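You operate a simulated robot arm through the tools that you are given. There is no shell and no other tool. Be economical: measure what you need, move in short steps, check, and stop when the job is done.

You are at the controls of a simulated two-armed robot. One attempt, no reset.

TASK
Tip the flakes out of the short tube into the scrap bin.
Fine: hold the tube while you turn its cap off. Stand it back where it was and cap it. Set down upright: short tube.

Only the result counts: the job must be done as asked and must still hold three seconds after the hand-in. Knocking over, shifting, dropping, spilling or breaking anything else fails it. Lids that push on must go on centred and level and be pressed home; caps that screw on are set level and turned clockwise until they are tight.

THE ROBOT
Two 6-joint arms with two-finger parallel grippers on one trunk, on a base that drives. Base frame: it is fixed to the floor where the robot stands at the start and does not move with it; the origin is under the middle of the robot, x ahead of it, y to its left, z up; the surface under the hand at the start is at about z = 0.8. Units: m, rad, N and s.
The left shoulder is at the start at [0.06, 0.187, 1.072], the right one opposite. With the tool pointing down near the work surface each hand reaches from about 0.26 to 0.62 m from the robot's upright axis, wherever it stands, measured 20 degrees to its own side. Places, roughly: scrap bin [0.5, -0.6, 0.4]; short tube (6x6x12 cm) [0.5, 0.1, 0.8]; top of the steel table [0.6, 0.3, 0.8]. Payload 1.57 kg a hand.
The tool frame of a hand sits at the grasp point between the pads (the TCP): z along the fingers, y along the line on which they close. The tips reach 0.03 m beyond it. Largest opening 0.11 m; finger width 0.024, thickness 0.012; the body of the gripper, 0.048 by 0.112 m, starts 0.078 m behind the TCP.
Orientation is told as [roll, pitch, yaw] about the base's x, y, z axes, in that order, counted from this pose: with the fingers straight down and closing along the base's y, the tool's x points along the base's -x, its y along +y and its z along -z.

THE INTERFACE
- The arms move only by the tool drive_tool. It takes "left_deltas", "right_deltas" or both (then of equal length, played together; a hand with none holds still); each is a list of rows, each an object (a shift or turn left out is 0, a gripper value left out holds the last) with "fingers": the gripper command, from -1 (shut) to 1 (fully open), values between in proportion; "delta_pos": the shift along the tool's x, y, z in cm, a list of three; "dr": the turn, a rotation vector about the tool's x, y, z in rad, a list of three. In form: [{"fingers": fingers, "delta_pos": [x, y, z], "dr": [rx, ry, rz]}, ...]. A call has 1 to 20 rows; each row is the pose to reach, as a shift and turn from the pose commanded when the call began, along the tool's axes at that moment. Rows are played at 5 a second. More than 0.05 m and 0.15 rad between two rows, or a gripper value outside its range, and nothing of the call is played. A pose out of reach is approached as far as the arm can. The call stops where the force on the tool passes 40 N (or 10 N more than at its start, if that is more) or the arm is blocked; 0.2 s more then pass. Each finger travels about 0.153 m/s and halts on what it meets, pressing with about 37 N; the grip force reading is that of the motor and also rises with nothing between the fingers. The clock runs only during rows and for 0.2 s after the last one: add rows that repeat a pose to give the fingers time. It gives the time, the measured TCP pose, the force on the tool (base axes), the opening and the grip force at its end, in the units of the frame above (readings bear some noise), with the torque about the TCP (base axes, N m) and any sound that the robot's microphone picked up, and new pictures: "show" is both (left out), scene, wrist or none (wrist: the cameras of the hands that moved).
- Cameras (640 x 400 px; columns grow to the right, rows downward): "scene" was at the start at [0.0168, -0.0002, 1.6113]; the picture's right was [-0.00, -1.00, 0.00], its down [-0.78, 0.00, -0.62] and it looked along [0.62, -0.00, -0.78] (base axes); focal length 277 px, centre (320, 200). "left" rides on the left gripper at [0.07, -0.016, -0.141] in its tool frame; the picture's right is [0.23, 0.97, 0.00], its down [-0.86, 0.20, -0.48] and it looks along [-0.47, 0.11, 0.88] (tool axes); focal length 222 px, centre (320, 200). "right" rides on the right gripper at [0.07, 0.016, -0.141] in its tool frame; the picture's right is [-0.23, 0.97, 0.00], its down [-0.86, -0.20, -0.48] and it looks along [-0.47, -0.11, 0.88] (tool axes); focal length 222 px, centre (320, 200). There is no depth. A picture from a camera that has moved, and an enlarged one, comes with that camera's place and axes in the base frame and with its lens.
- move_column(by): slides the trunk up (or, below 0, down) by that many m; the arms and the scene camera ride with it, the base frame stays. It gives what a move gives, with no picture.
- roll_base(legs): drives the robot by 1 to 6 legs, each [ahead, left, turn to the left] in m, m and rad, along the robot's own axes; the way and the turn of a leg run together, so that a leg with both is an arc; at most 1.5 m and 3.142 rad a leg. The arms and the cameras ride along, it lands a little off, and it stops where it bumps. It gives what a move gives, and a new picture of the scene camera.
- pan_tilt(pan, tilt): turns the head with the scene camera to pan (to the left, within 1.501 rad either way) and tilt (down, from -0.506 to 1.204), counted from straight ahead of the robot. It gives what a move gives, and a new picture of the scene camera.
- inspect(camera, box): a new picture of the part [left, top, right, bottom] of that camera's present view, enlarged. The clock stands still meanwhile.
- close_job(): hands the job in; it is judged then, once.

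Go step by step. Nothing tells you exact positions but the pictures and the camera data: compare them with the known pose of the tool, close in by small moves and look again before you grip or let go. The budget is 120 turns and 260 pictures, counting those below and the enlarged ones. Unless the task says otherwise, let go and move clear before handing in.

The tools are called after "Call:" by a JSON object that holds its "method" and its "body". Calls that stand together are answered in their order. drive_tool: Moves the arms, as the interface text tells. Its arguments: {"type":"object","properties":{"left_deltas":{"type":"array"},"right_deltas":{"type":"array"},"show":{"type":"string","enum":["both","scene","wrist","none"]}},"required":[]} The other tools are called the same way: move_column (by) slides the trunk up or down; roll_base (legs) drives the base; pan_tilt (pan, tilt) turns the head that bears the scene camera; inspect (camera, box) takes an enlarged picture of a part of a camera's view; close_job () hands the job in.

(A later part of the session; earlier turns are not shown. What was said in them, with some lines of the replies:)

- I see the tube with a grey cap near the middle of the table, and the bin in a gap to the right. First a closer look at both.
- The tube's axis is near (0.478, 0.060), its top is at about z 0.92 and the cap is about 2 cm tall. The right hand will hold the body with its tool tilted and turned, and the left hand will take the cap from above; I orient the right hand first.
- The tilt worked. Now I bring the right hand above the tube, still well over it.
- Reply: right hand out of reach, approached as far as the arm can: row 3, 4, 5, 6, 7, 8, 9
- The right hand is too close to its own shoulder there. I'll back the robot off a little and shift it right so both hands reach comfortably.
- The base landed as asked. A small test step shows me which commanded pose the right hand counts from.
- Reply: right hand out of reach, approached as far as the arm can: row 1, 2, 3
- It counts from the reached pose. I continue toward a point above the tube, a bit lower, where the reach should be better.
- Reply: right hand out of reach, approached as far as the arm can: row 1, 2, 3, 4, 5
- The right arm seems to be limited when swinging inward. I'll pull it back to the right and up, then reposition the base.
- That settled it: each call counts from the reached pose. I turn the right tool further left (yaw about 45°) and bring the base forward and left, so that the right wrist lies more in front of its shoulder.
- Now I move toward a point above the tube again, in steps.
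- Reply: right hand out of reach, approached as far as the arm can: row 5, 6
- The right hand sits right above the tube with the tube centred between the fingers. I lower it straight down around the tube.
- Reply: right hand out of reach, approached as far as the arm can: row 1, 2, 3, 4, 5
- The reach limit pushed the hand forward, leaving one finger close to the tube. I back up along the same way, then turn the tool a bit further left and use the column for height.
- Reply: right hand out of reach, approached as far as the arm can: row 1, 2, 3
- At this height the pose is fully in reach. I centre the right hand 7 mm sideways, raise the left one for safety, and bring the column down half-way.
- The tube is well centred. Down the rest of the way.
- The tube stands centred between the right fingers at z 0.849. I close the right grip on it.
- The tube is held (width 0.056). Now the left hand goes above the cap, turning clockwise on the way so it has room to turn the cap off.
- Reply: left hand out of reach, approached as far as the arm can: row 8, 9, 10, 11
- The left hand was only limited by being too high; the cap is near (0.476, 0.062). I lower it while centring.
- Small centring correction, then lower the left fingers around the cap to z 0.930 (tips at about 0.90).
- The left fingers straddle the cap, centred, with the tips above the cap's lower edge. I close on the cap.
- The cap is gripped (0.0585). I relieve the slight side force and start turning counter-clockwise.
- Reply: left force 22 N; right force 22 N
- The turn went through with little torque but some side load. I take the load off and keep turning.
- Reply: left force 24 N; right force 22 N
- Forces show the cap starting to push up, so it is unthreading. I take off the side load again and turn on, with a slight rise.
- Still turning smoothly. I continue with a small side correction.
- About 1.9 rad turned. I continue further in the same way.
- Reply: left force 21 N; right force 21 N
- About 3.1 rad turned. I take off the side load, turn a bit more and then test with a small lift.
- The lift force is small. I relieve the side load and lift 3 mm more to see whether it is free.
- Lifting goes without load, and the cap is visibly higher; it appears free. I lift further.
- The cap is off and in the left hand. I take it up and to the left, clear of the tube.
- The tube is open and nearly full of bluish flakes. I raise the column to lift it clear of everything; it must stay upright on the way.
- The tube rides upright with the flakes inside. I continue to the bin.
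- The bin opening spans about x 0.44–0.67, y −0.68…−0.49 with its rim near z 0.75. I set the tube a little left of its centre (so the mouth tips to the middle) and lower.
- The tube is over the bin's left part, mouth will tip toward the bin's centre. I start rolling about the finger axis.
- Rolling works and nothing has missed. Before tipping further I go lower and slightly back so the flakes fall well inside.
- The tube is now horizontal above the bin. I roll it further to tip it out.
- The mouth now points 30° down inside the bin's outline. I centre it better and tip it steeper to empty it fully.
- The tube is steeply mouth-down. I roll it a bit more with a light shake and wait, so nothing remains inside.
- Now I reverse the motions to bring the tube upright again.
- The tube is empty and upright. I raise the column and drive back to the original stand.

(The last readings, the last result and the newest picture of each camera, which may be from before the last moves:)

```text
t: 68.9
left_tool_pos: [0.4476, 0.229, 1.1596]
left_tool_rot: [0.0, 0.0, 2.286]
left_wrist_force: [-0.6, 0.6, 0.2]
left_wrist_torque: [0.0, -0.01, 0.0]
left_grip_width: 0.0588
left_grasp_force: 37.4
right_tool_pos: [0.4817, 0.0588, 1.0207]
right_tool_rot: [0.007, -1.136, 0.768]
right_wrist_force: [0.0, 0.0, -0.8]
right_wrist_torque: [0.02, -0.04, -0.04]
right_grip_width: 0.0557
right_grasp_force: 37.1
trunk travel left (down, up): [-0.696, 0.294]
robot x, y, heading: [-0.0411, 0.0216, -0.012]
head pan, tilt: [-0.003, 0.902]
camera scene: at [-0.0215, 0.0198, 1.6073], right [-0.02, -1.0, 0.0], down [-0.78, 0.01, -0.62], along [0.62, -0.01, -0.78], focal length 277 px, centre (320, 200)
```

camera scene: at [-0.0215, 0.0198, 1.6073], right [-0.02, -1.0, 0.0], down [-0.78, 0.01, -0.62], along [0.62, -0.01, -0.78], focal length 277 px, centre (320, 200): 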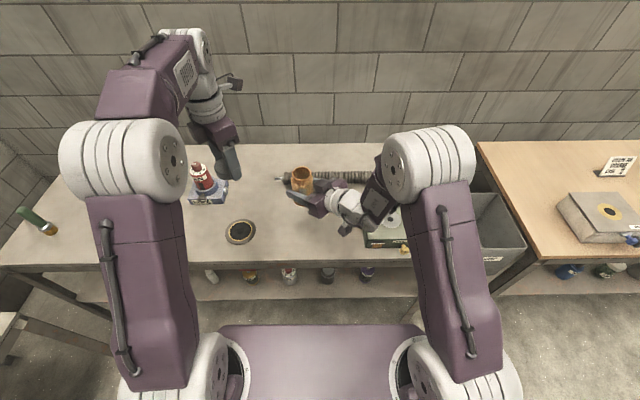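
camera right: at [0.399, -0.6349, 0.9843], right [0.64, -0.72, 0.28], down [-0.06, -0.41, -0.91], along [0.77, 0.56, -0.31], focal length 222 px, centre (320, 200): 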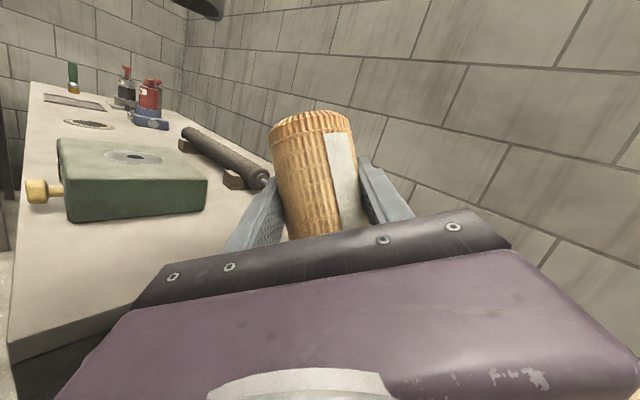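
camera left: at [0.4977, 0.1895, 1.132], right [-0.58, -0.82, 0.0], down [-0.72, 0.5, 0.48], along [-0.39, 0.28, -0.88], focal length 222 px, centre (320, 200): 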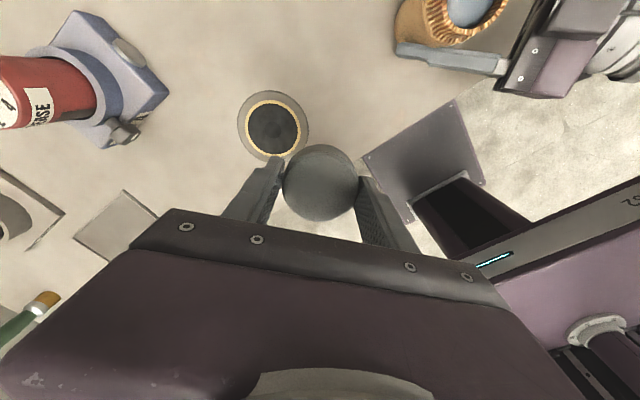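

Back over the spot; about 5 mm and 0.012 rad off. I correct with the hand and lower most of the way.

Call:
{"method": "drive_tool", "body": {"right_deltas": [{"delta_pos": [0.09, 0.45, -0.2], "dr": [-0.011, 0, -0.005]}, {"delta_pos": [0.09, 0.45, -0.2], "dr": [-0.011, 0, -0.005]}], "show": "none"}}

Call:
{"method": "move_column", "body": {"by": -0.16}}

Call:
{"method": "drive_tool", "body": {"right_deltas": [{"delta_pos": [0, 0, 0]}, {"delta_pos": [0, 0, 0]}], "show": "none"}}

Call:
{"method": "inspect", "body": {"camera": "right", "box": [180, 60, 420, 260]}}

```text
t: 69.5
left_tool_pos: [0.4468, 0.2289, 1.1602]
left_tool_rot: [-0.001, 0.001, 2.284]
left_wrist_force: [-0.2, 0.1, 0.1]
left_wrist_torque: [0.0, 0.0, -0.01]
left_grip_width: 0.0587
left_grasp_force: 37.9
right_tool_pos: [0.4783, 0.0606, 1.0195]
right_tool_rot: [0.007, -1.134, 0.78]
right_wrist_force: [0.2, 0.3, -0.5]
right_wrist_torque: [-0.01, 0.04, -0.01]
right_grip_width: 0.0556
right_grasp_force: 37.3
trunk travel left (down, up): [-0.696, 0.294]
robot x, y, heading: [-0.0385, 0.0209, -0.014]
head pan, tilt: [-0.003, 0.902]
```

```text
t: 71.3
left_tool_pos: [0.4476, 0.2294, 1.0007]
left_tool_rot: [-0.001, 0.0, 2.286]
left_wrist_force: [-0.1, -0.1, -0.5]
left_wrist_torque: [-0.01, 0.02, 0.0]
left_grip_width: 0.0588
left_grasp_force: 37.5
right_tool_pos: [0.4785, 0.061, 0.8611]
right_tool_rot: [0.005, -1.136, 0.78]
right_wrist_force: [-0.5, -0.2, -0.8]
right_wrist_torque: [-0.02, 0.04, 0.0]
right_grip_width: 0.0558
right_grasp_force: 37.2
trunk travel left (down, up): [-0.536, 0.454]
robot x, y, heading: [-0.0394, 0.0218, -0.013]
head pan, tilt: [-0.003, 0.902]
```

```text
t: 71.9
left_tool_pos: [0.4469, 0.2283, 1.0008]
left_tool_rot: [-0.001, 0.001, 2.286]
left_wrist_force: [-0.6, -0.4, 0.1]
left_wrist_torque: [0.03, 0.04, 0.0]
left_grip_width: 0.0591
left_grasp_force: 36.9
right_tool_pos: [0.4778, 0.0603, 0.8594]
right_tool_rot: [0.007, -1.136, 0.779]
right_wrist_force: [-0.2, 0.5, -1.9]
right_wrist_torque: [0.01, 0.05, 0.0]
right_grip_width: 0.0556
right_grasp_force: 37.1
trunk travel left (down, up): [-0.536, 0.454]
robot x, y, heading: [-0.0347, 0.0221, -0.009]
head pan, tilt: [-0.003, 0.902]
```

```text
2.00 times, centred on (300, 160) of right
camera zoom: at [0.3558, -0.0389, 0.8563], right [-0.62, 0.76, 0.21], down [0.09, -0.19, 0.98], along [0.78, 0.62, 0.05], focal length 444 px, centre (360, 280)
```

zoom: 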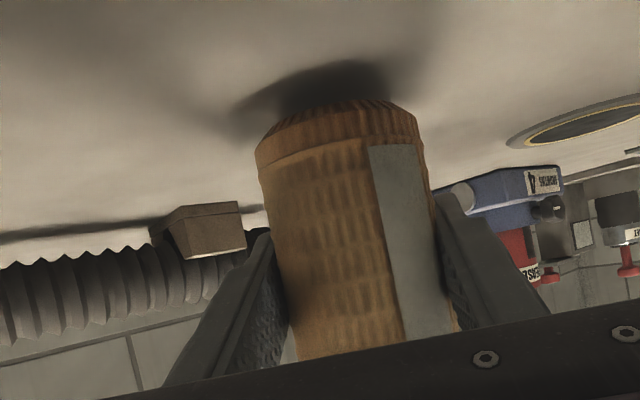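

About 1 cm above, within 1 mm of the old place. I set it down.

Call:
{"method": "move_column", "body": {"by": -0.0105}}

Call:
{"method": "inspect", "body": {"camera": "right", "box": [180, 60, 420, 260]}}

```text
t: 72.5
left_tool_pos: [0.4474, 0.2295, 0.9898]
left_tool_rot: [0.002, -0.001, 2.286]
left_wrist_force: [-0.8, 0.0, -0.2]
left_wrist_torque: [0.01, -0.01, -0.02]
left_grip_width: 0.0587
left_grasp_force: 37.0
right_tool_pos: [0.4778, 0.0615, 0.8507]
right_tool_rot: [0.004, -1.14, 0.782]
right_wrist_force: [0.1, -0.2, 3.8]
right_wrist_torque: [-0.06, 0.04, 0.01]
right_grip_width: 0.0556
right_grasp_force: 36.9
trunk travel left (down, up): [-0.526, 0.464]
robot x, y, heading: [-0.0395, 0.017, -0.011]
head pan, tilt: [-0.003, 0.902]
```

```text
2.00 times, centred on (300, 160) of right
camera zoom: at [0.3559, -0.0388, 0.8463], right [-0.62, 0.76, 0.21], down [0.09, -0.2, 0.98], along [0.78, 0.62, 0.05], focal length 444 px, centre (360, 280)
```

zoom: 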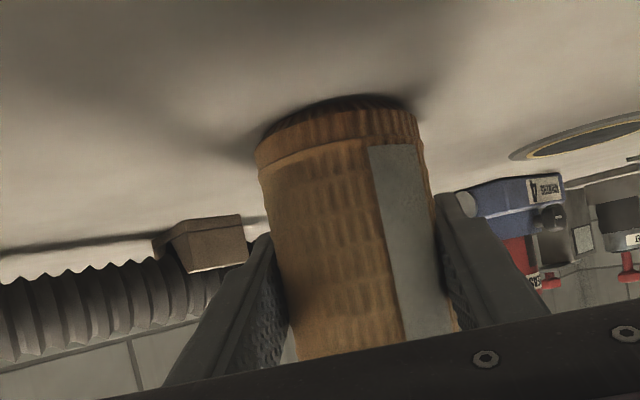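

The tube stands in its old place, still held. Now the cap goes back over it.

Call:
{"method": "drive_tool", "body": {"left_deltas": [{"delta_pos": [3.7, 2.15, 0]}, {"delta_pos": [7.4, 4.3, 0]}, {"delta_pos": [11.1, 6.4, 0]}, {"delta_pos": [14.8, 8.6, 0]}, {"delta_pos": [14.8, 8.6, 0]}, {"delta_pos": [14.8, 8.6, 0]}], "show": "both"}}

Call:
{"method": "inspect", "body": {"camera": "scene", "box": [270, 120, 350, 210]}}

```text
t: 73.9
left_tool_pos: [0.4776, 0.0603, 0.9946]
left_tool_rot: [0.002, 0.0, 2.286]
left_wrist_force: [-0.6, -0.3, -0.8]
left_wrist_torque: [-0.01, 0.01, 0.01]
left_grip_width: 0.0587
left_grasp_force: 37.6
right_tool_pos: [0.4782, 0.0605, 0.8499]
right_tool_rot: [0.003, -1.136, 0.781]
right_wrist_force: [2.3, -0.9, 7.9]
right_wrist_torque: [-0.15, 0.01, 0.09]
right_grip_width: 0.0556
right_grasp_force: 36.5
trunk travel left (down, up): [-0.526, 0.464]
robot x, y, heading: [-0.039, 0.0226, -0.012]
head pan, tilt: [-0.003, 0.902]
camera scene: at [-0.0224, 0.02, 1.4369], right [-0.02, -1.0, 0.0], down [-0.78, 0.01, -0.62], along [0.62, -0.01, -0.78], focal length 277 px, centre (320, 200)
camera left: at [0.5365, 0.0188, 1.1359], right [-0.59, -0.81, 0.0], down [-0.71, 0.51, 0.48], along [-0.39, 0.28, -0.88], focal length 222 px, centre (320, 200)
```

scene: 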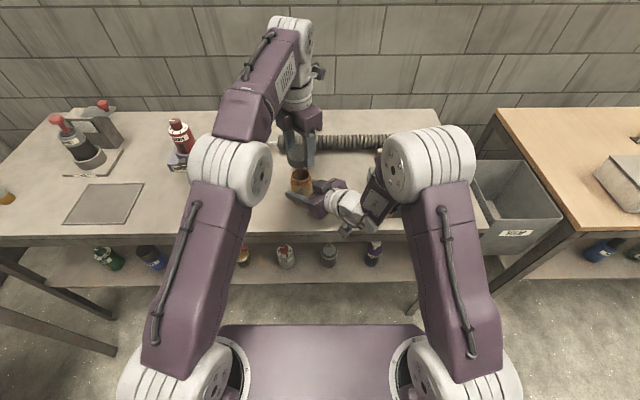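
left: 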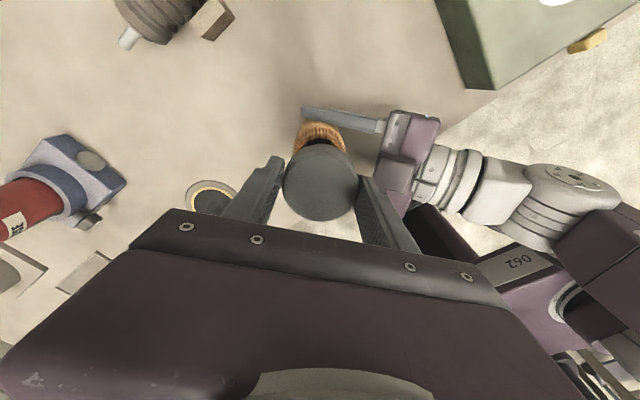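

```text
4.44 times, centred on (310, 165) of scene
camera zoom: at [-0.0224, 0.02, 1.4369], right [-0.02, -1.0, 0.0], down [-0.78, 0.01, -0.62], along [0.62, -0.01, -0.78], focal length 1232 px, centre (364, 356)
```

zoom: 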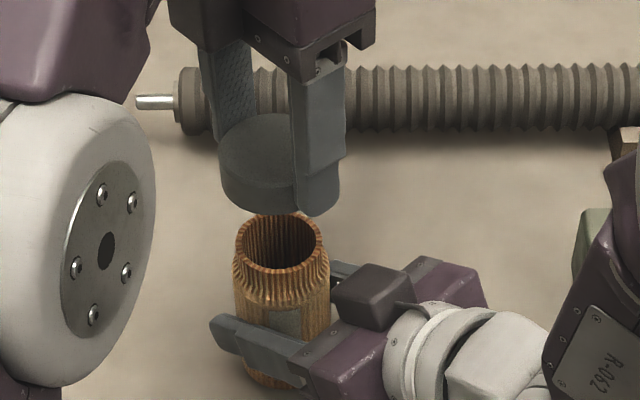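

Cap and tube line up within about 2 mm. I apply a small correction and lower the cap toward the neck.

Call:
{"method": "drive_tool", "body": {"left_deltas": [{"delta_pos": [0.1, -0.11, 1]}, {"delta_pos": [0.1, -0.11, 2.2]}, {"delta_pos": [0.1, -0.11, 3.4]}, {"delta_pos": [0.1, -0.11, 4.4]}, {"delta_pos": [0.1, -0.11, 4.4]}], "show": "wrist"}}

Call:
{"method": "inspect", "body": {"camera": "scene", "box": [270, 120, 350, 210]}}

```text
t: 75.1
left_tool_pos: [0.4822, 0.0598, 0.9467]
left_tool_rot: [-0.003, 0.0, 2.286]
left_wrist_force: [-0.3, -0.3, -0.3]
left_wrist_torque: [0.01, 0.01, 0.02]
left_grip_width: 0.0588
left_grasp_force: 37.1
right_tool_pos: [0.4768, 0.0613, 0.8495]
right_tool_rot: [0.005, -1.135, 0.78]
right_wrist_force: [2.8, -0.5, 9.5]
right_wrist_torque: [-0.21, -0.01, 0.07]
right_grip_width: 0.0557
right_grasp_force: 36.8
trunk travel left (down, up): [-0.526, 0.464]
robot x, y, heading: [-0.0399, 0.0181, -0.015]
head pan, tilt: [-0.003, 0.902]
camera left: at [0.54, 0.0187, 1.0883], right [-0.59, -0.81, 0.0], down [-0.71, 0.51, 0.48], along [-0.39, 0.28, -0.88], focal length 222 px, centre (320, 200)
```

left: 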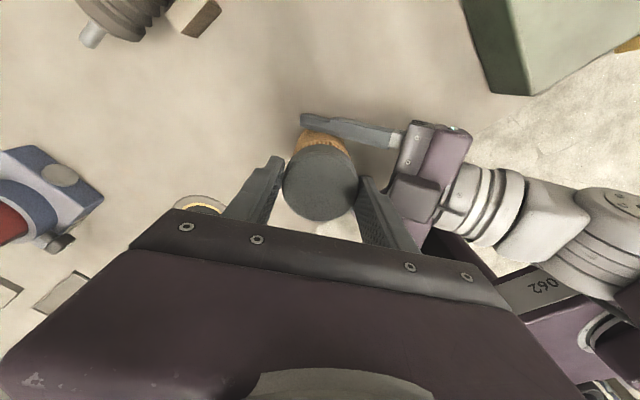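

```text
4.44 times, centred on (310, 165) of scene
camera zoom: at [-0.0225, 0.02, 1.4369], right [-0.02, -1.0, 0.0], down [-0.78, 0.01, -0.62], along [0.62, -0.01, -0.78], focal length 1232 px, centre (364, 356)
```

zoom: 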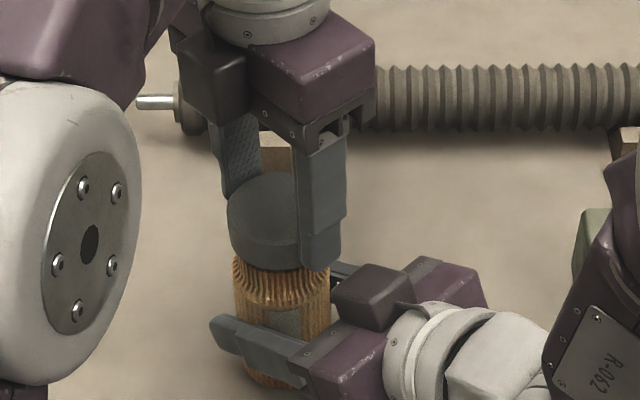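

Aligned sideways; I shift back 1.7 mm and lower to light contact.

Call:
{"method": "drive_tool", "body": {"left_deltas": [{"delta_pos": [-0.13, 0.11, 0.2]}, {"delta_pos": [-0.13, 0.11, 0.7]}, {"delta_pos": [-0.13, 0.11, 1.2]}, {"delta_pos": [-0.13, 0.11, 1.4]}], "show": "none"}}

```text
t: 76.1
left_tool_pos: [0.478, 0.0615, 0.9333]
left_tool_rot: [-0.002, 0.0, 2.287]
left_wrist_force: [1.3, -0.1, 0.7]
left_wrist_torque: [-0.02, -0.02, -0.01]
left_grip_width: 0.0587
left_grasp_force: 37.1
right_tool_pos: [0.477, 0.0618, 0.8504]
right_tool_rot: [0.007, -1.136, 0.783]
right_wrist_force: [3.2, -0.8, 10.7]
right_wrist_torque: [-0.3, -0.07, 0.09]
right_grip_width: 0.0559
right_grasp_force: 36.8
trunk travel left (down, up): [-0.526, 0.464]
robot x, y, heading: [-0.0352, 0.0201, -0.018]
head pan, tilt: [-0.003, 0.902]
```

Call:
{"method": "drive_tool", "body": {"left_deltas": [{"delta_pos": [0, 0, 0.15]}, {"delta_pos": [0, 0, 0.3]}, {"delta_pos": [0, 0, 0.3]}], "show": "none"}}

```text
t: 76.9
left_tool_pos: [0.4783, 0.0609, 0.9298]
left_tool_rot: [0.0, 0.001, 2.287]
left_wrist_force: [0.4, -0.1, 0.0]
left_wrist_torque: [0.0, 0.0, -0.01]
left_grip_width: 0.0588
left_grasp_force: 37.0
right_tool_pos: [0.4771, 0.0616, 0.8496]
right_tool_rot: [0.006, -1.135, 0.779]
right_wrist_force: [1.7, 0.2, 9.7]
right_wrist_torque: [-0.21, 0.08, 0.05]
right_grip_width: 0.0559
right_grasp_force: 37.1
trunk travel left (down, up): [-0.526, 0.464]
robot x, y, heading: [-0.0407, 0.0174, -0.014]
head pan, tilt: [-0.003, 0.902]
```

Call:
{"method": "drive_tool", "body": {"left_deltas": [{"delta_pos": [0, 0, 0.1]}, {"delta_pos": [0, 0, 0.2]}, {"delta_pos": [0, 0, 0.3]}, {"delta_pos": [0, 0, 0.3]}], "show": "none"}}

Call:
{"method": "inspect", "body": {"camera": "scene", "box": [270, 120, 350, 210]}}

```text
t: 77.9
left_tool_pos: [0.4782, 0.0592, 0.9267]
left_tool_rot: [-0.003, 0.001, 2.288]
left_wrist_force: [-3.7, 5.3, 5.5]
left_wrist_torque: [0.57, 0.11, 0.02]
left_grip_width: 0.0576
left_grasp_force: 36.9
right_tool_pos: [0.4781, 0.0614, 0.849]
right_tool_rot: [0.005, -1.135, 0.778]
right_wrist_force: [6.0, -2.4, 4.7]
right_wrist_torque: [-0.25, 0.3, 0.04]
right_grip_width: 0.0558
right_grasp_force: 36.7
trunk travel left (down, up): [-0.526, 0.464]
robot x, y, heading: [-0.039, 0.0194, -0.01]
head pan, tilt: [-0.003, 0.902]
```

```text
4.44 times, centred on (310, 165) of scene
camera zoom: at [-0.0229, 0.0205, 1.4369], right [-0.02, -1.0, 0.0], down [-0.78, 0.01, -0.62], along [0.62, -0.01, -0.78], focal length 1232 px, centre (364, 356)
```

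zoom: 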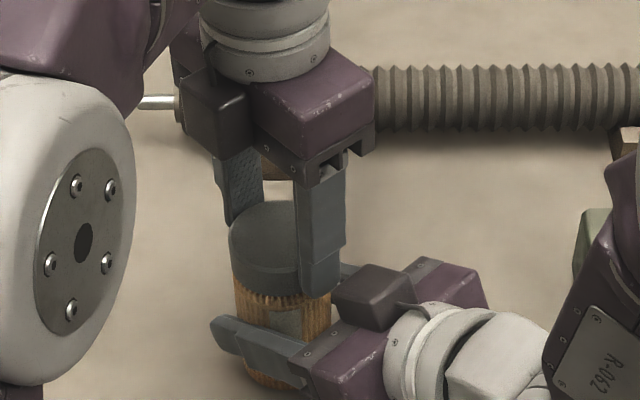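

Light contact reached. I relieve the side push and begin turning clockwise with gentle downward follow.

Call:
{"method": "drive_tool", "body": {"left_deltas": [{"delta_pos": [-0.05, 0, 0]}, {"delta_pos": [-0.05, 0, 0.02], "dr": [0, 0, 0.12]}, {"delta_pos": [-0.05, 0, 0.04], "dr": [0, 0, 0.24]}, {"delta_pos": [-0.05, 0, 0.06], "dr": [0, 0, 0.36]}, {"delta_pos": [-0.05, 0, 0.08], "dr": [0, 0, 0.48]}], "show": "none"}}

```text
t: 79.1
left_tool_pos: [0.4788, 0.0599, 0.9256]
left_tool_rot: [0.0, 0.001, 1.805]
left_wrist_force: [-8.6, -4.9, 15.4]
left_wrist_torque: [0.0, 0.27, 0.01]
left_grip_width: 0.0581
left_grasp_force: 37.0
right_tool_pos: [0.4773, 0.0619, 0.8497]
right_tool_rot: [0.005, -1.136, 0.78]
right_wrist_force: [11.6, 4.4, -2.6]
right_wrist_torque: [-0.53, 0.44, 0.0]
right_grip_width: 0.0556
right_grasp_force: 36.6
trunk travel left (down, up): [-0.526, 0.464]
robot x, y, heading: [-0.0401, 0.0213, -0.015]
head pan, tilt: [-0.003, 0.902]
```

Call:
{"method": "drive_tool", "body": {"left_deltas": [{"delta_pos": [0.01, 0.06, 0]}, {"delta_pos": [0.01, 0.06, 0], "dr": [0, 0, 0.12]}, {"delta_pos": [0.01, 0.06, 0.01], "dr": [0, 0, 0.24]}, {"delta_pos": [0.01, 0.06, 0.02], "dr": [0, 0, 0.36]}, {"delta_pos": [0.01, 0.06, 0.03], "dr": [0, 0, 0.48]}, {"delta_pos": [0.01, 0.06, 0.04], "dr": [0, 0, 0.6]}], "show": "none"}}

```text
t: 80.5
left_tool_pos: [0.4767, 0.0595, 0.9259]
left_tool_rot: [0.002, 0.0, 1.205]
left_wrist_force: [-13.0, -8.5, 16.1]
left_wrist_torque: [-0.4, 0.36, 0.32]
left_grip_width: 0.0589
left_grasp_force: 36.6
right_tool_pos: [0.4769, 0.0606, 0.8494]
right_tool_rot: [0.005, -1.138, 0.78]
right_wrist_force: [10.0, 8.1, -8.9]
right_wrist_torque: [-0.23, 0.56, -0.35]
right_grip_width: 0.0556
right_grasp_force: 36.8
trunk travel left (down, up): [-0.526, 0.464]
robot x, y, heading: [-0.0419, 0.0262, -0.016]
head pan, tilt: [-0.003, 0.902]
```

Thread torque is appearing, so it is engaging. I continue clockwise.

Call:
{"method": "drive_tool", "body": {"left_deltas": [{"delta_pos": [0.08, 0.06, 0]}, {"delta_pos": [0.08, 0.06, 0], "dr": [0, 0, 0.12]}, {"delta_pos": [0.08, 0.06, 0.01], "dr": [0, 0, 0.24]}, {"delta_pos": [0.08, 0.06, 0.02], "dr": [0, 0, 0.36]}, {"delta_pos": [0.08, 0.06, 0.03], "dr": [0, 0, 0.48]}, {"delta_pos": [0.08, 0.06, 0.04], "dr": [0, 0, 0.6]}], "show": "none"}}

Call:
{"method": "inspect", "body": {"camera": "scene", "box": [270, 120, 350, 210]}}

```text
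t: 81.9
left_tool_pos: [0.4777, 0.0613, 0.9262]
left_tool_rot: [0.0, 0.0, 0.606]
left_wrist_force: [-6.8, -6.2, 9.3]
left_wrist_torque: [-0.17, 0.24, 0.22]
left_grip_width: 0.059
left_grasp_force: 37.0
right_tool_pos: [0.477, 0.0622, 0.8499]
right_tool_rot: [0.004, -1.136, 0.782]
right_wrist_force: [6.3, 7.1, -4.5]
right_wrist_torque: [-0.2, 0.08, -0.2]
right_grip_width: 0.0557
right_grasp_force: 37.2
trunk travel left (down, up): [-0.526, 0.464]
robot x, y, heading: [-0.0428, 0.0246, -0.017]
head pan, tilt: [-0.003, 0.902]
```

```text
4.44 times, centred on (310, 165) of scene
camera zoom: at [-0.0222, 0.0204, 1.4369], right [-0.02, -1.0, 0.0], down [-0.78, 0.01, -0.62], along [0.62, -0.01, -0.78], focal length 1232 px, centre (364, 356)
```

zoom: 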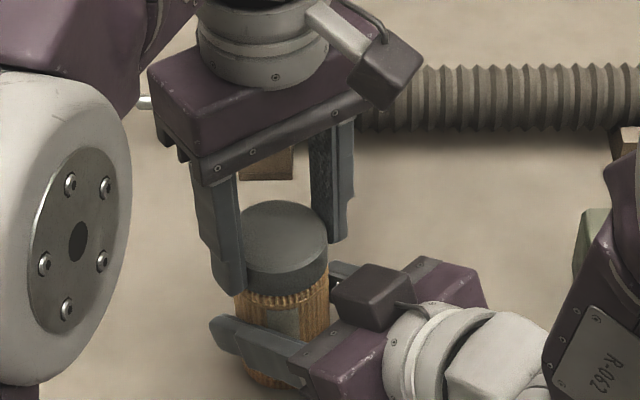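

Call:
{"method": "drive_tool", "body": {"left_deltas": [{"delta_pos": [0.05, 0, 0.02]}, {"delta_pos": [0.05, 0, 0.03], "dr": [0, 0, 0.12]}, {"delta_pos": [0.05, 0, 0.04], "dr": [0, 0, 0.24]}, {"delta_pos": [0.05, 0, 0.05], "dr": [0, 0, 0.36]}, {"delta_pos": [0.05, 0, 0.06], "dr": [0, 0, 0.48]}, {"delta_pos": [0.05, 0, 0.08], "dr": [0, 0, 0.6]}], "show": "none"}}

Call:
{"method": "drive_tool", "body": {"left_deltas": [{"delta_pos": [0.0, 0, 0.0]}, {"delta_pos": [0, 0, 0.01], "dr": [0, 0, 0.12]}, {"delta_pos": [0, 0, 0.02], "dr": [0, 0, 0.24]}, {"delta_pos": [0, 0, 0.03], "dr": [0, 0, 0.36]}, {"delta_pos": [0, 0, 0.04], "dr": [0, 0, 0.48]}], "show": "none"}}

```text
t: 83.3
left_tool_pos: [0.4759, 0.0617, 0.924]
left_tool_rot: [0.002, -0.002, 0.006]
left_wrist_force: [-1.6, 5.0, 16.6]
left_wrist_torque: [0.32, -0.06, 0.69]
left_grip_width: 0.0586
left_grasp_force: 37.3
right_tool_pos: [0.477, 0.0616, 0.8499]
right_tool_rot: [0.004, -1.136, 0.784]
right_wrist_force: [2.0, -3.8, -0.2]
right_wrist_torque: [-0.04, 0.11, -0.53]
right_grip_width: 0.0556
right_grasp_force: 37.6
trunk travel left (down, up): [-0.526, 0.464]
robot x, y, heading: [-0.0409, 0.0221, -0.017]
head pan, tilt: [-0.003, 0.902]
```

```text
t: 84.5
left_tool_pos: [0.4753, 0.0623, 0.9237]
left_tool_rot: [0.007, 0.001, -0.473]
left_wrist_force: [-2.8, 30.8, 22.5]
left_wrist_torque: [0.75, -0.32, 1.28]
left_grip_width: 0.059
left_grasp_force: 36.8
right_tool_pos: [0.4764, 0.0594, 0.8503]
right_tool_rot: [0.006, -1.135, 0.772]
right_wrist_force: [5.1, -29.5, -1.5]
right_wrist_torque: [1.13, 0.09, -1.08]
right_grip_width: 0.0561
right_grasp_force: 37.2
trunk travel left (down, up): [-0.526, 0.464]
robot x, y, heading: [-0.0371, 0.0201, -0.018]
head pan, tilt: [-0.003, 0.902]
```

Torque has risen to about 1.3 N·m, so it looks tight. I inspect the seating.

Call:
{"method": "inspect", "body": {"camera": "scene", "box": [285, 155, 335, 205]}}

Call:
{"method": "inspect", "body": {"camera": "left", "box": [240, 90, 400, 240]}}

Call:
{"method": "inspect", "body": {"camera": "right", "box": [180, 60, 420, 260]}}

```text
8.00 times, centred on (310, 180) of scene
camera zoom: at [-0.0242, 0.0201, 1.437], right [-0.02, -1.0, 0.0], down [-0.78, 0.01, -0.62], along [0.62, -0.01, -0.78], focal length 2217 px, centre (400, 360)
```

zoom: 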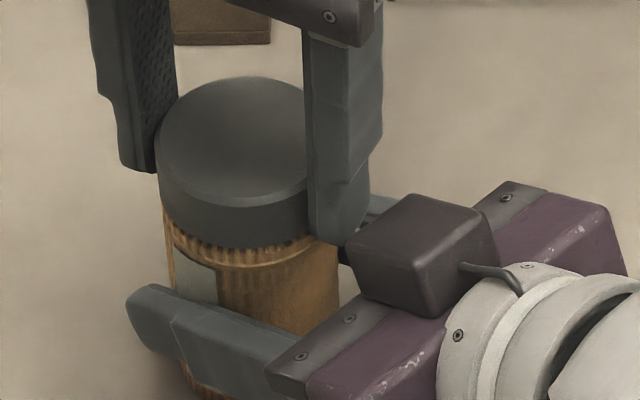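

```text
2.67 times, centred on (320, 165) of left
camera zoom: at [0.4067, 0.0799, 1.0656], right [0.24, 0.97, 0.01], down [0.85, -0.21, 0.48], along [0.47, -0.11, -0.88], focal length 592 px, centre (320, 293)
```

zoom: 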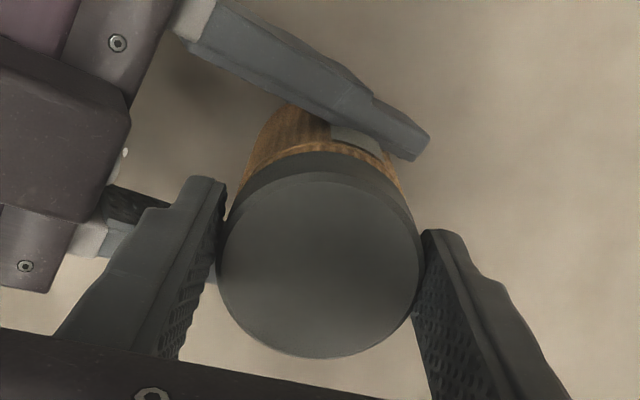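

```text
2.00 times, centred on (300, 160) of right
camera zoom: at [0.3545, -0.0401, 0.8465], right [-0.62, 0.76, 0.21], down [0.09, -0.2, 0.98], along [0.78, 0.62, 0.05], focal length 444 px, centre (360, 280)
```

zoom: 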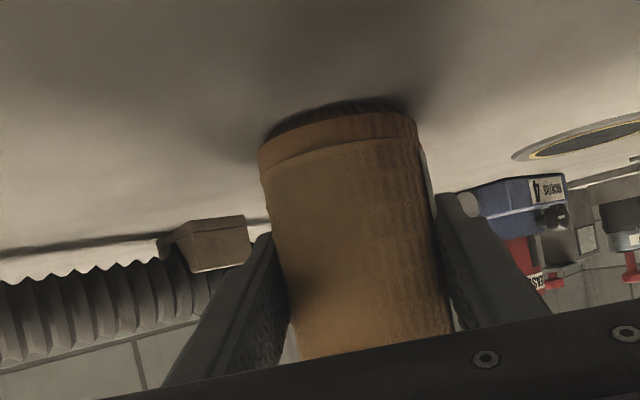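

The cap sits level and tight; the tube itself slipped about 0.8 rad clockwise in the right grip at the end, confirming tightness. I unload the side force, then ease the right fingers open and use the left hand to turn the tube and cap together back to its old facing.

Call:
{"method": "drive_tool", "body": {"left_deltas": [{"delta_pos": [0.05, 0.1, -0.08]}, {"delta_pos": [0.09, 0.18, -0.15]}, {"delta_pos": [0.09, 0.18, -0.15]}], "show": "none"}}

```text
t: 85.3
left_tool_pos: [0.4757, 0.0644, 0.9238]
left_tool_rot: [0.007, 0.003, -0.473]
left_wrist_force: [6.2, 28.0, -0.4]
left_wrist_torque: [0.67, -0.59, 1.15]
left_grip_width: 0.0587
left_grasp_force: 36.8
right_tool_pos: [0.4777, 0.0599, 0.8497]
right_tool_rot: [0.008, -1.137, 0.777]
right_wrist_force: [-6.2, -30.3, 8.0]
right_wrist_torque: [1.13, 0.22, -1.05]
right_grip_width: 0.0559
right_grasp_force: 37.6
trunk travel left (down, up): [-0.526, 0.464]
robot x, y, heading: [-0.0405, 0.0219, -0.012]
head pan, tilt: [-0.003, 0.902]
```

The side load comes with the wound-up torque, so I unwind slightly.

Call:
{"method": "drive_tool", "body": {"left_deltas": [{"delta_pos": [0.02, 0.05, 0], "dr": [0, 0, -0.05]}, {"delta_pos": [0.04, 0.09, 0], "dr": [0, 0, -0.08]}, {"delta_pos": [0.04, 0.09, 0], "dr": [0, 0, -0.08]}], "show": "none"}}

```text
t: 86.1
left_tool_pos: [0.4755, 0.0638, 0.9235]
left_tool_rot: [0.004, 0.003, -0.393]
left_wrist_force: [-12.0, 22.9, 9.4]
left_wrist_torque: [1.05, 0.21, 0.16]
left_grip_width: 0.0592
left_grasp_force: 36.8
right_tool_pos: [0.4769, 0.0609, 0.8492]
right_tool_rot: [0.003, -1.136, 0.779]
right_wrist_force: [12.2, -19.9, -0.4]
right_wrist_torque: [0.56, 0.64, -0.12]
right_grip_width: 0.0554
right_grasp_force: 37.2
trunk travel left (down, up): [-0.526, 0.464]
robot x, y, heading: [-0.0349, 0.0189, -0.016]
head pan, tilt: [-0.003, 0.902]
```

Call:
{"method": "drive_tool", "body": {"left_deltas": [{"delta_pos": [0.07, 0.06, -0.03]}, {"delta_pos": [0.13, 0.12, -0.06]}, {"delta_pos": [0.13, 0.12, -0.06]}], "show": "none"}}

```text
t: 86.9
left_tool_pos: [0.4766, 0.064, 0.9253]
left_tool_rot: [-0.002, 0.002, -0.392]
left_wrist_force: [-7.2, 13.6, -5.9]
left_wrist_torque: [0.63, 0.14, 0.39]
left_grip_width: 0.0586
left_grasp_force: 37.0
right_tool_pos: [0.4785, 0.061, 0.85]
right_tool_rot: [0.005, -1.138, 0.782]
right_wrist_force: [6.7, -12.6, 6.2]
right_wrist_torque: [0.35, 0.54, -0.38]
right_grip_width: 0.0555
right_grasp_force: 37.2
trunk travel left (down, up): [-0.526, 0.464]
robot x, y, heading: [-0.0429, 0.0222, -0.008]
head pan, tilt: [-0.003, 0.902]
```

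Load falling. One more bit, then I open the right fingers a little.

Call:
{"method": "drive_tool", "body": {"left_deltas": [{"delta_pos": [0.08, 0.08, 0.02]}, {"delta_pos": [0.08, 0.08, 0.02]}, {"delta_pos": [0.08, 0.08, 0.02]}, {"delta_pos": [0.08, 0.08, 0.02]}, {"delta_pos": [0.08, 0.08, 0.02]}], "right_deltas": [{"fingers": -1}, {"fingers": 0.1}, {"fingers": 0.2}, {"fingers": 0.36}, {"fingers": 0.36}], "show": "wrist"}}

```text
t: 88.1
left_tool_pos: [0.4783, 0.0651, 0.9256]
left_tool_rot: [0.0, -0.001, -0.393]
left_wrist_force: [-0.5, 0.1, -1.5]
left_wrist_torque: [0.01, 0.0, 0.01]
left_grip_width: 0.059
left_grasp_force: 36.7
right_tool_pos: [0.4785, 0.0617, 0.8483]
right_tool_rot: [0.007, -1.136, 0.781]
right_wrist_force: [0.4, 0.6, 0.3]
right_wrist_torque: [-0.02, 0.02, 0.04]
right_grip_width: 0.0748
right_grasp_force: 0.1
trunk travel left (down, up): [-0.526, 0.464]
robot x, y, heading: [-0.0369, 0.0177, -0.015]
head pan, tilt: [-0.003, 0.902]
camera right: at [0.3558, -0.0389, 0.8458], right [-0.62, 0.76, 0.21], down [0.09, -0.19, 0.98], along [0.78, 0.63, 0.05], focal length 222 px, centre (320, 200)
camera left: at [0.4065, 0.0781, 1.0675], right [0.16, 0.99, 0.0], down [0.87, -0.14, 0.48], along [0.47, -0.08, -0.88], focal length 222 px, centre (320, 200)
```

right: 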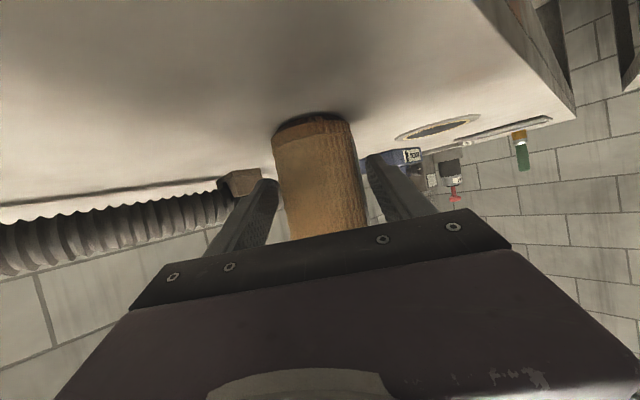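
left: 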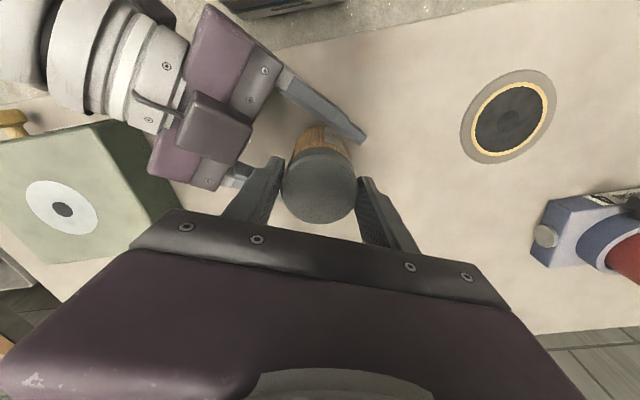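

The tube stands free of side load, held by its cap. I turn it back to the original facing.

Call:
{"method": "drive_tool", "body": {"left_deltas": [{"dr": [0, 0, -0.12]}, {"dr": [0, 0, -0.24]}, {"dr": [0, 0, -0.36]}, {"dr": [0, 0, -0.48]}, {"dr": [0, 0, -0.6]}, {"dr": [0, 0, -0.74]}, {"dr": [0, 0, -0.74]}], "show": "none"}}

Call:
{"method": "inspect", "body": {"camera": "scene", "box": [285, 155, 335, 205]}}

Call:
{"method": "inspect", "body": {"camera": "right", "box": [180, 60, 420, 260]}}

```text
t: 89.7
left_tool_pos: [0.4763, 0.0657, 0.9238]
left_tool_rot: [0.001, 0.001, 0.349]
left_wrist_force: [-0.3, -0.4, 0.3]
left_wrist_torque: [-0.05, 0.01, -0.01]
left_grip_width: 0.0587
left_grasp_force: 36.6
right_tool_pos: [0.4772, 0.0618, 0.8483]
right_tool_rot: [0.006, -1.137, 0.78]
right_wrist_force: [0.1, 0.3, -0.6]
right_wrist_torque: [0.0, -0.01, -0.03]
right_grip_width: 0.0749
right_grasp_force: 0.1
trunk travel left (down, up): [-0.526, 0.464]
robot x, y, heading: [-0.0392, 0.0198, -0.016]
head pan, tilt: [-0.003, 0.902]
```

```text
8.00 times, centred on (310, 180) of scene
camera zoom: at [-0.0218, 0.0201, 1.4369], right [-0.02, -1.0, 0.0], down [-0.78, 0.01, -0.62], along [0.62, -0.01, -0.78], focal length 2217 px, centre (400, 360)
```

zoom: 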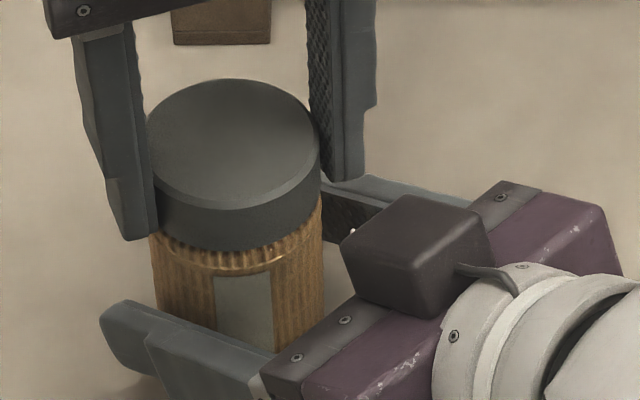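

```text
2.00 times, centred on (300, 160) of right
camera zoom: at [0.3557, -0.039, 0.8459], right [-0.62, 0.76, 0.21], down [0.09, -0.19, 0.98], along [0.78, 0.62, 0.05], focal length 444 px, centre (360, 280)
```

zoom: 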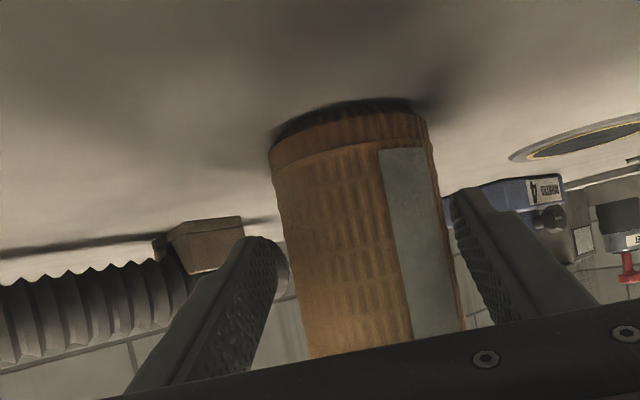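

The label faces front again; the tube stands about 4 mm too far left. I slide it gently back with the left hand.

Call:
{"method": "drive_tool", "body": {"left_deltas": [{"delta_pos": [0.02, -0.2, -0.02]}, {"delta_pos": [0.04, -0.41, -0.02]}, {"delta_pos": [0.04, -0.41, 0]}], "show": "none"}}

Call:
{"method": "inspect", "body": {"camera": "right", "box": [180, 60, 420, 260]}}

```text
t: 90.5
left_tool_pos: [0.477, 0.062, 0.9253]
left_tool_rot: [0.0, 0.0, 0.347]
left_wrist_force: [-0.3, 0.2, -0.7]
left_wrist_torque: [-0.01, -0.01, -0.03]
left_grip_width: 0.0587
left_grasp_force: 37.4
right_tool_pos: [0.4774, 0.0603, 0.8486]
right_tool_rot: [0.005, -1.136, 0.78]
right_wrist_force: [0.5, -0.2, -0.5]
right_wrist_torque: [0.0, -0.01, 0.0]
right_grip_width: 0.0747
right_grasp_force: 0.0
trunk travel left (down, up): [-0.526, 0.464]
robot x, y, heading: [-0.04, 0.0241, -0.017]
head pan, tilt: [-0.003, 0.902]
```

```text
2.00 times, centred on (300, 160) of right
camera zoom: at [0.3558, -0.0389, 0.8458], right [-0.62, 0.76, 0.21], down [0.09, -0.19, 0.98], along [0.78, 0.62, 0.05], focal length 444 px, centre (360, 280)
```

zoom: 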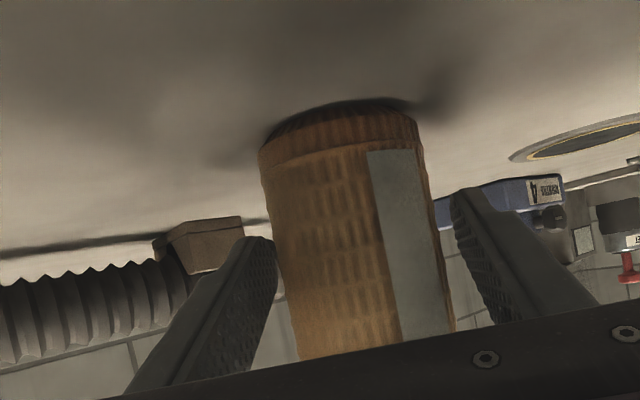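

The tube is back at its original spot in the view. I regrip with the right hand and give the cap a final tightening check.

Call:
{"method": "drive_tool", "body": {"right_deltas": [{"fingers": 0.1}, {"fingers": -0.3}, {"fingers": -1}, {"fingers": -1}, {"fingers": -1}, {"fingers": -1}, {"fingers": -1}], "left_deltas": [{"delta_pos": [0, 0, 0.1]}, {"delta_pos": [0, 0, 0.1]}, {"delta_pos": [0, 0, 0.1]}, {"delta_pos": [0, 0, 0.1]}, {"delta_pos": [0, 0, 0.1], "dr": [0, 0, 0.05]}, {"delta_pos": [0, 0, 0.1], "dr": [0, 0, 0.1]}, {"delta_pos": [0, 0, 0.1], "dr": [0, 0, 0.1]}], "show": "none"}}

```text
t: 92.1
left_tool_pos: [0.4765, 0.0622, 0.9242]
left_tool_rot: [0.001, -0.002, 0.246]
left_wrist_force: [1.4, 7.6, 2.4]
left_wrist_torque: [0.06, -0.26, 0.88]
left_grip_width: 0.0586
left_grasp_force: 36.9
right_tool_pos: [0.4781, 0.0591, 0.8496]
right_tool_rot: [0.007, -1.137, 0.779]
right_wrist_force: [0.2, -7.6, 1.7]
right_wrist_torque: [0.48, 0.02, -0.77]
right_grip_width: 0.056
right_grasp_force: 37.3
trunk travel left (down, up): [-0.526, 0.464]
robot x, y, heading: [-0.0396, 0.0199, -0.014]
head pan, tilt: [-0.003, 0.902]
```

Torque rises to 0.9 N·m within 0.1 rad, so the cap is tight. A last nudge, then the left hand lets go.

Call:
{"method": "drive_tool", "body": {"left_deltas": [{"dr": [0, 0, 0.05]}, {"dr": [0, 0, 0.05]}, {"dr": [0, 0, 0.02]}, {"fingers": 0.1, "dr": [0, 0, 0.02]}, {"fingers": 0.3, "dr": [0, 0, 0.02]}, {"fingers": 0.5, "dr": [0, 0, 0.02]}, {"fingers": 0.5, "dr": [0, 0, 0.02]}], "show": "wrist"}}

```text
t: 93.7
left_tool_pos: [0.4767, 0.0617, 0.9237]
left_tool_rot: [0.0, 0.0, 0.227]
left_wrist_force: [0.3, 0.0, -0.6]
left_wrist_torque: [-0.01, 0.01, 0.0]
left_grip_width: 0.0822
left_grasp_force: 0.1
right_tool_pos: [0.4773, 0.0613, 0.8499]
right_tool_rot: [0.005, -1.137, 0.781]
right_wrist_force: [-0.7, 0.9, 2.2]
right_wrist_torque: [-0.03, 0.02, -0.01]
right_grip_width: 0.0559
right_grasp_force: 36.6
trunk travel left (down, up): [-0.526, 0.464]
robot x, y, heading: [-0.0407, 0.0203, -0.012]
head pan, tilt: [-0.003, 0.902]
camera left: at [0.413, 0.0305, 1.0657], right [-0.44, 0.9, 0.0], down [0.79, 0.39, 0.48], along [0.43, 0.21, -0.88], focal length 222 px, centre (320, 200)
```

left: 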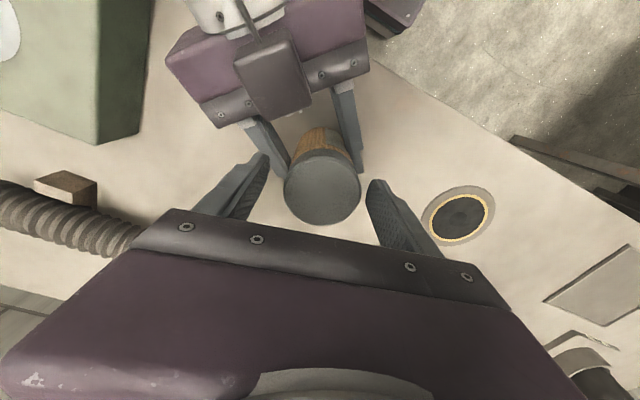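

Left hand has let go cleanly. I lift it straight up and take it away to the left, then open the right hand.

Call:
{"method": "drive_tool", "body": {"left_deltas": [{"delta_pos": [0, 0, -2]}, {"delta_pos": [0, 0, -4]}, {"delta_pos": [0, 0, -6]}, {"delta_pos": [0, 3.5, -6]}, {"delta_pos": [0, 7, -6]}, {"delta_pos": [0, 10.5, -6]}, {"delta_pos": [0, 14, -6]}, {"delta_pos": [0, 17, -6]}], "show": "none"}}

Call:
{"method": "drive_tool", "body": {"right_deltas": [{"fingers": 0.1}, {"fingers": 0.3}, {"fingers": 0.6}, {"fingers": 1}, {"fingers": 1}], "show": "both"}}

Call:
{"method": "inspect", "body": {"camera": "scene", "box": [270, 140, 350, 220]}}

```text
t: 95.5
left_tool_pos: [0.4351, 0.2276, 0.9854]
left_tool_rot: [0.0, 0.0, 0.227]
left_wrist_force: [-1.1, -0.5, -0.5]
left_wrist_torque: [-0.01, 0.05, 0.03]
left_grip_width: 0.0825
left_grasp_force: 0.0
right_tool_pos: [0.4782, 0.0611, 0.8508]
right_tool_rot: [0.005, -1.137, 0.78]
right_wrist_force: [-0.3, 0.5, 0.3]
right_wrist_torque: [-0.03, -0.05, -0.02]
right_grip_width: 0.0557
right_grasp_force: 36.8
trunk travel left (down, up): [-0.526, 0.464]
robot x, y, heading: [-0.0364, 0.0196, -0.018]
head pan, tilt: [-0.003, 0.902]
```

```text
t: 96.7
left_tool_pos: [0.4359, 0.2274, 0.9839]
left_tool_rot: [-0.001, -0.001, 0.226]
left_wrist_force: [-0.1, -0.5, -0.2]
left_wrist_torque: [0.0, 0.01, -0.01]
left_grip_width: 0.0825
left_grasp_force: 0.0
right_tool_pos: [0.4775, 0.0616, 0.8487]
right_tool_rot: [0.006, -1.138, 0.78]
right_wrist_force: [-0.7, -0.4, -0.4]
right_wrist_torque: [0.03, 0.02, 0.0]
right_grip_width: 0.1098
right_grasp_force: 0.0
trunk travel left (down, up): [-0.526, 0.464]
robot x, y, heading: [-0.0365, 0.0203, -0.013]
head pan, tilt: [-0.003, 0.902]
camera scene: at [-0.0217, 0.0202, 1.4368], right [-0.02, -1.0, 0.0], down [-0.78, 0.01, -0.62], along [0.62, -0.01, -0.78], focal length 277 px, centre (320, 200)
camera right: at [0.3558, -0.0389, 0.8458], right [-0.62, 0.76, 0.21], down [0.09, -0.19, 0.98], along [0.78, 0.62, 0.05], focal length 222 px, centre (320, 200)
```

scene: 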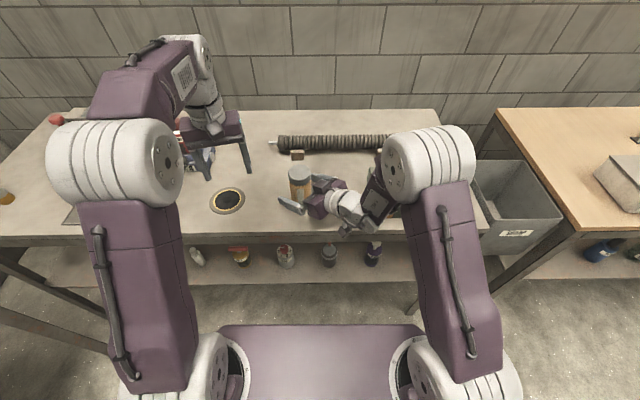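
right: 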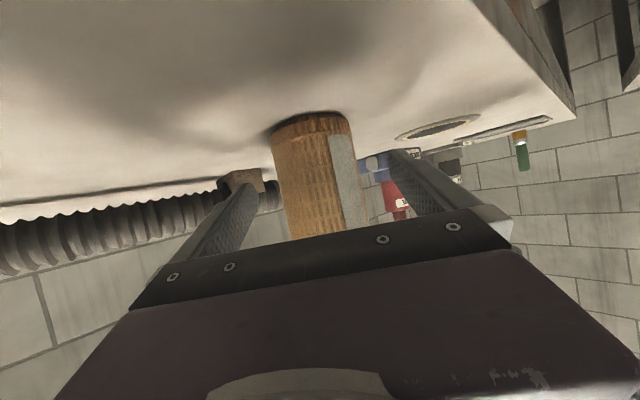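

```text
5.00 times, centred on (310, 180) of scene
camera zoom: at [-0.0217, 0.0202, 1.4368], right [-0.02, -1.0, 0.0], down [-0.78, 0.01, -0.62], along [0.62, -0.01, -0.78], focal length 1386 px, centre (370, 300)
```

zoom: 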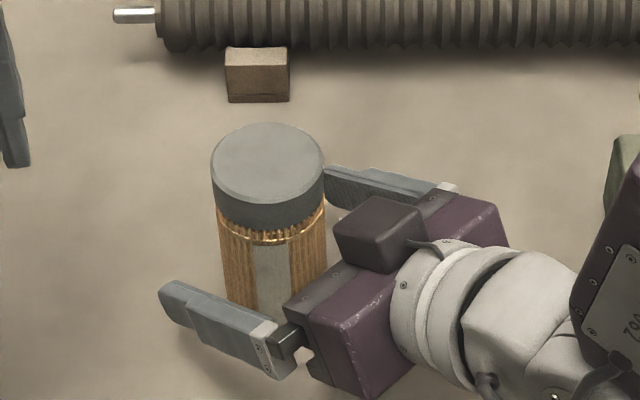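

Tube standing upright, capped, at its spot; its window now shows empty. I raise the column to clear the hands and take a last look.

Call:
{"method": "move_column", "body": {"by": 0.17}}

Call:
{"method": "roll_base", "body": {"legs": [[-0.02, -0.2, 0]]}}

Call:
{"method": "inspect", "body": {"camera": "scene", "box": [200, 170, 320, 260]}}

```text
t: 98.7
left_tool_pos: [0.4354, 0.2273, 1.155]
left_tool_rot: [-0.001, 0.0, 0.227]
left_wrist_force: [0.4, 0.7, 0.8]
left_wrist_torque: [0.02, -0.01, 0.05]
left_grip_width: 0.0827
left_grasp_force: 0.0
right_tool_pos: [0.4779, 0.0607, 1.0185]
right_tool_rot: [0.008, -1.135, 0.78]
right_wrist_force: [-0.9, -0.5, 0.3]
right_wrist_torque: [0.0, 0.02, -0.01]
right_grip_width: 0.1099
right_grasp_force: 0.1
trunk travel left (down, up): [-0.696, 0.294]
robot x, y, heading: [-0.0369, 0.0182, -0.013]
head pan, tilt: [-0.003, 0.902]
```

```text
t: 100.2
left_tool_pos: [0.4141, 0.0284, 1.1556]
left_tool_rot: [0.0, 0.0, 0.223]
left_wrist_force: [-0.6, 0.6, 0.2]
left_wrist_torque: [0.0, 0.02, -0.02]
left_grip_width: 0.0824
left_grasp_force: 0.0
right_tool_pos: [0.4554, -0.1377, 1.02]
right_tool_rot: [0.007, -1.136, 0.781]
right_wrist_force: [-0.3, -0.3, 0.0]
right_wrist_torque: [0.02, 0.01, 0.0]
right_grip_width: 0.11
right_grasp_force: 0.1
trunk travel left (down, up): [-0.696, 0.294]
robot x, y, heading: [-0.0593, -0.1775, -0.016]
head pan, tilt: [-0.003, 0.902]
camera scene: at [-0.0439, -0.1779, 1.6068], right [-0.02, -1.0, 0.0], down [-0.78, 0.01, -0.62], along [0.62, -0.01, -0.78], focal length 277 px, centre (320, 200)
```

scene: 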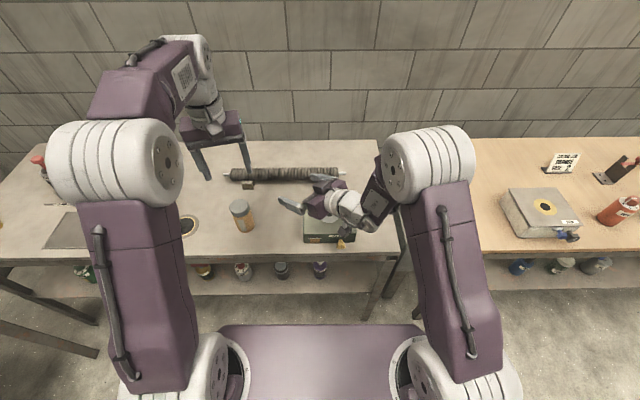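

```text
4.44 times, centred on (260, 215) of scene
camera zoom: at [-0.0439, -0.1779, 1.6068], right [-0.02, -1.0, 0.0], down [-0.78, 0.01, -0.62], along [0.62, -0.01, -0.78], focal length 1232 px, centre (587, 133)
```

zoom: 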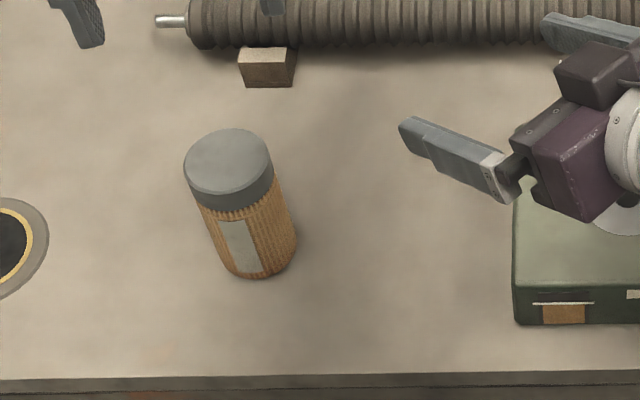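

The tube stands upright and capped in its place, empty, nothing else is disturbed and both hands are clear. Handing in.

Call:
{"method": "close_job", "body": {}}

```text
The job is handed in.
```

I tipped the flakes out of the short tube over the scrap bin. The tube is back at its starting spot to within a few millimetres, upright and with its cap screwed tight. I handed the job in.

- **Emptying:** the inside of the tube looked empty afterwards. I saw no flakes outside the bin, but I couldn't make them out on the bin's floor either.
- **Cap:** it tightened until the tube slipped about 0.8 rad in the right hand. I turned the tube back to its original facing and checked the cap again; it resisted with about 0.9 N·m within 0.1 rad.
- **Everything else:** I saw nothing else knocked or shifted, and both hands were clear at hand-in.
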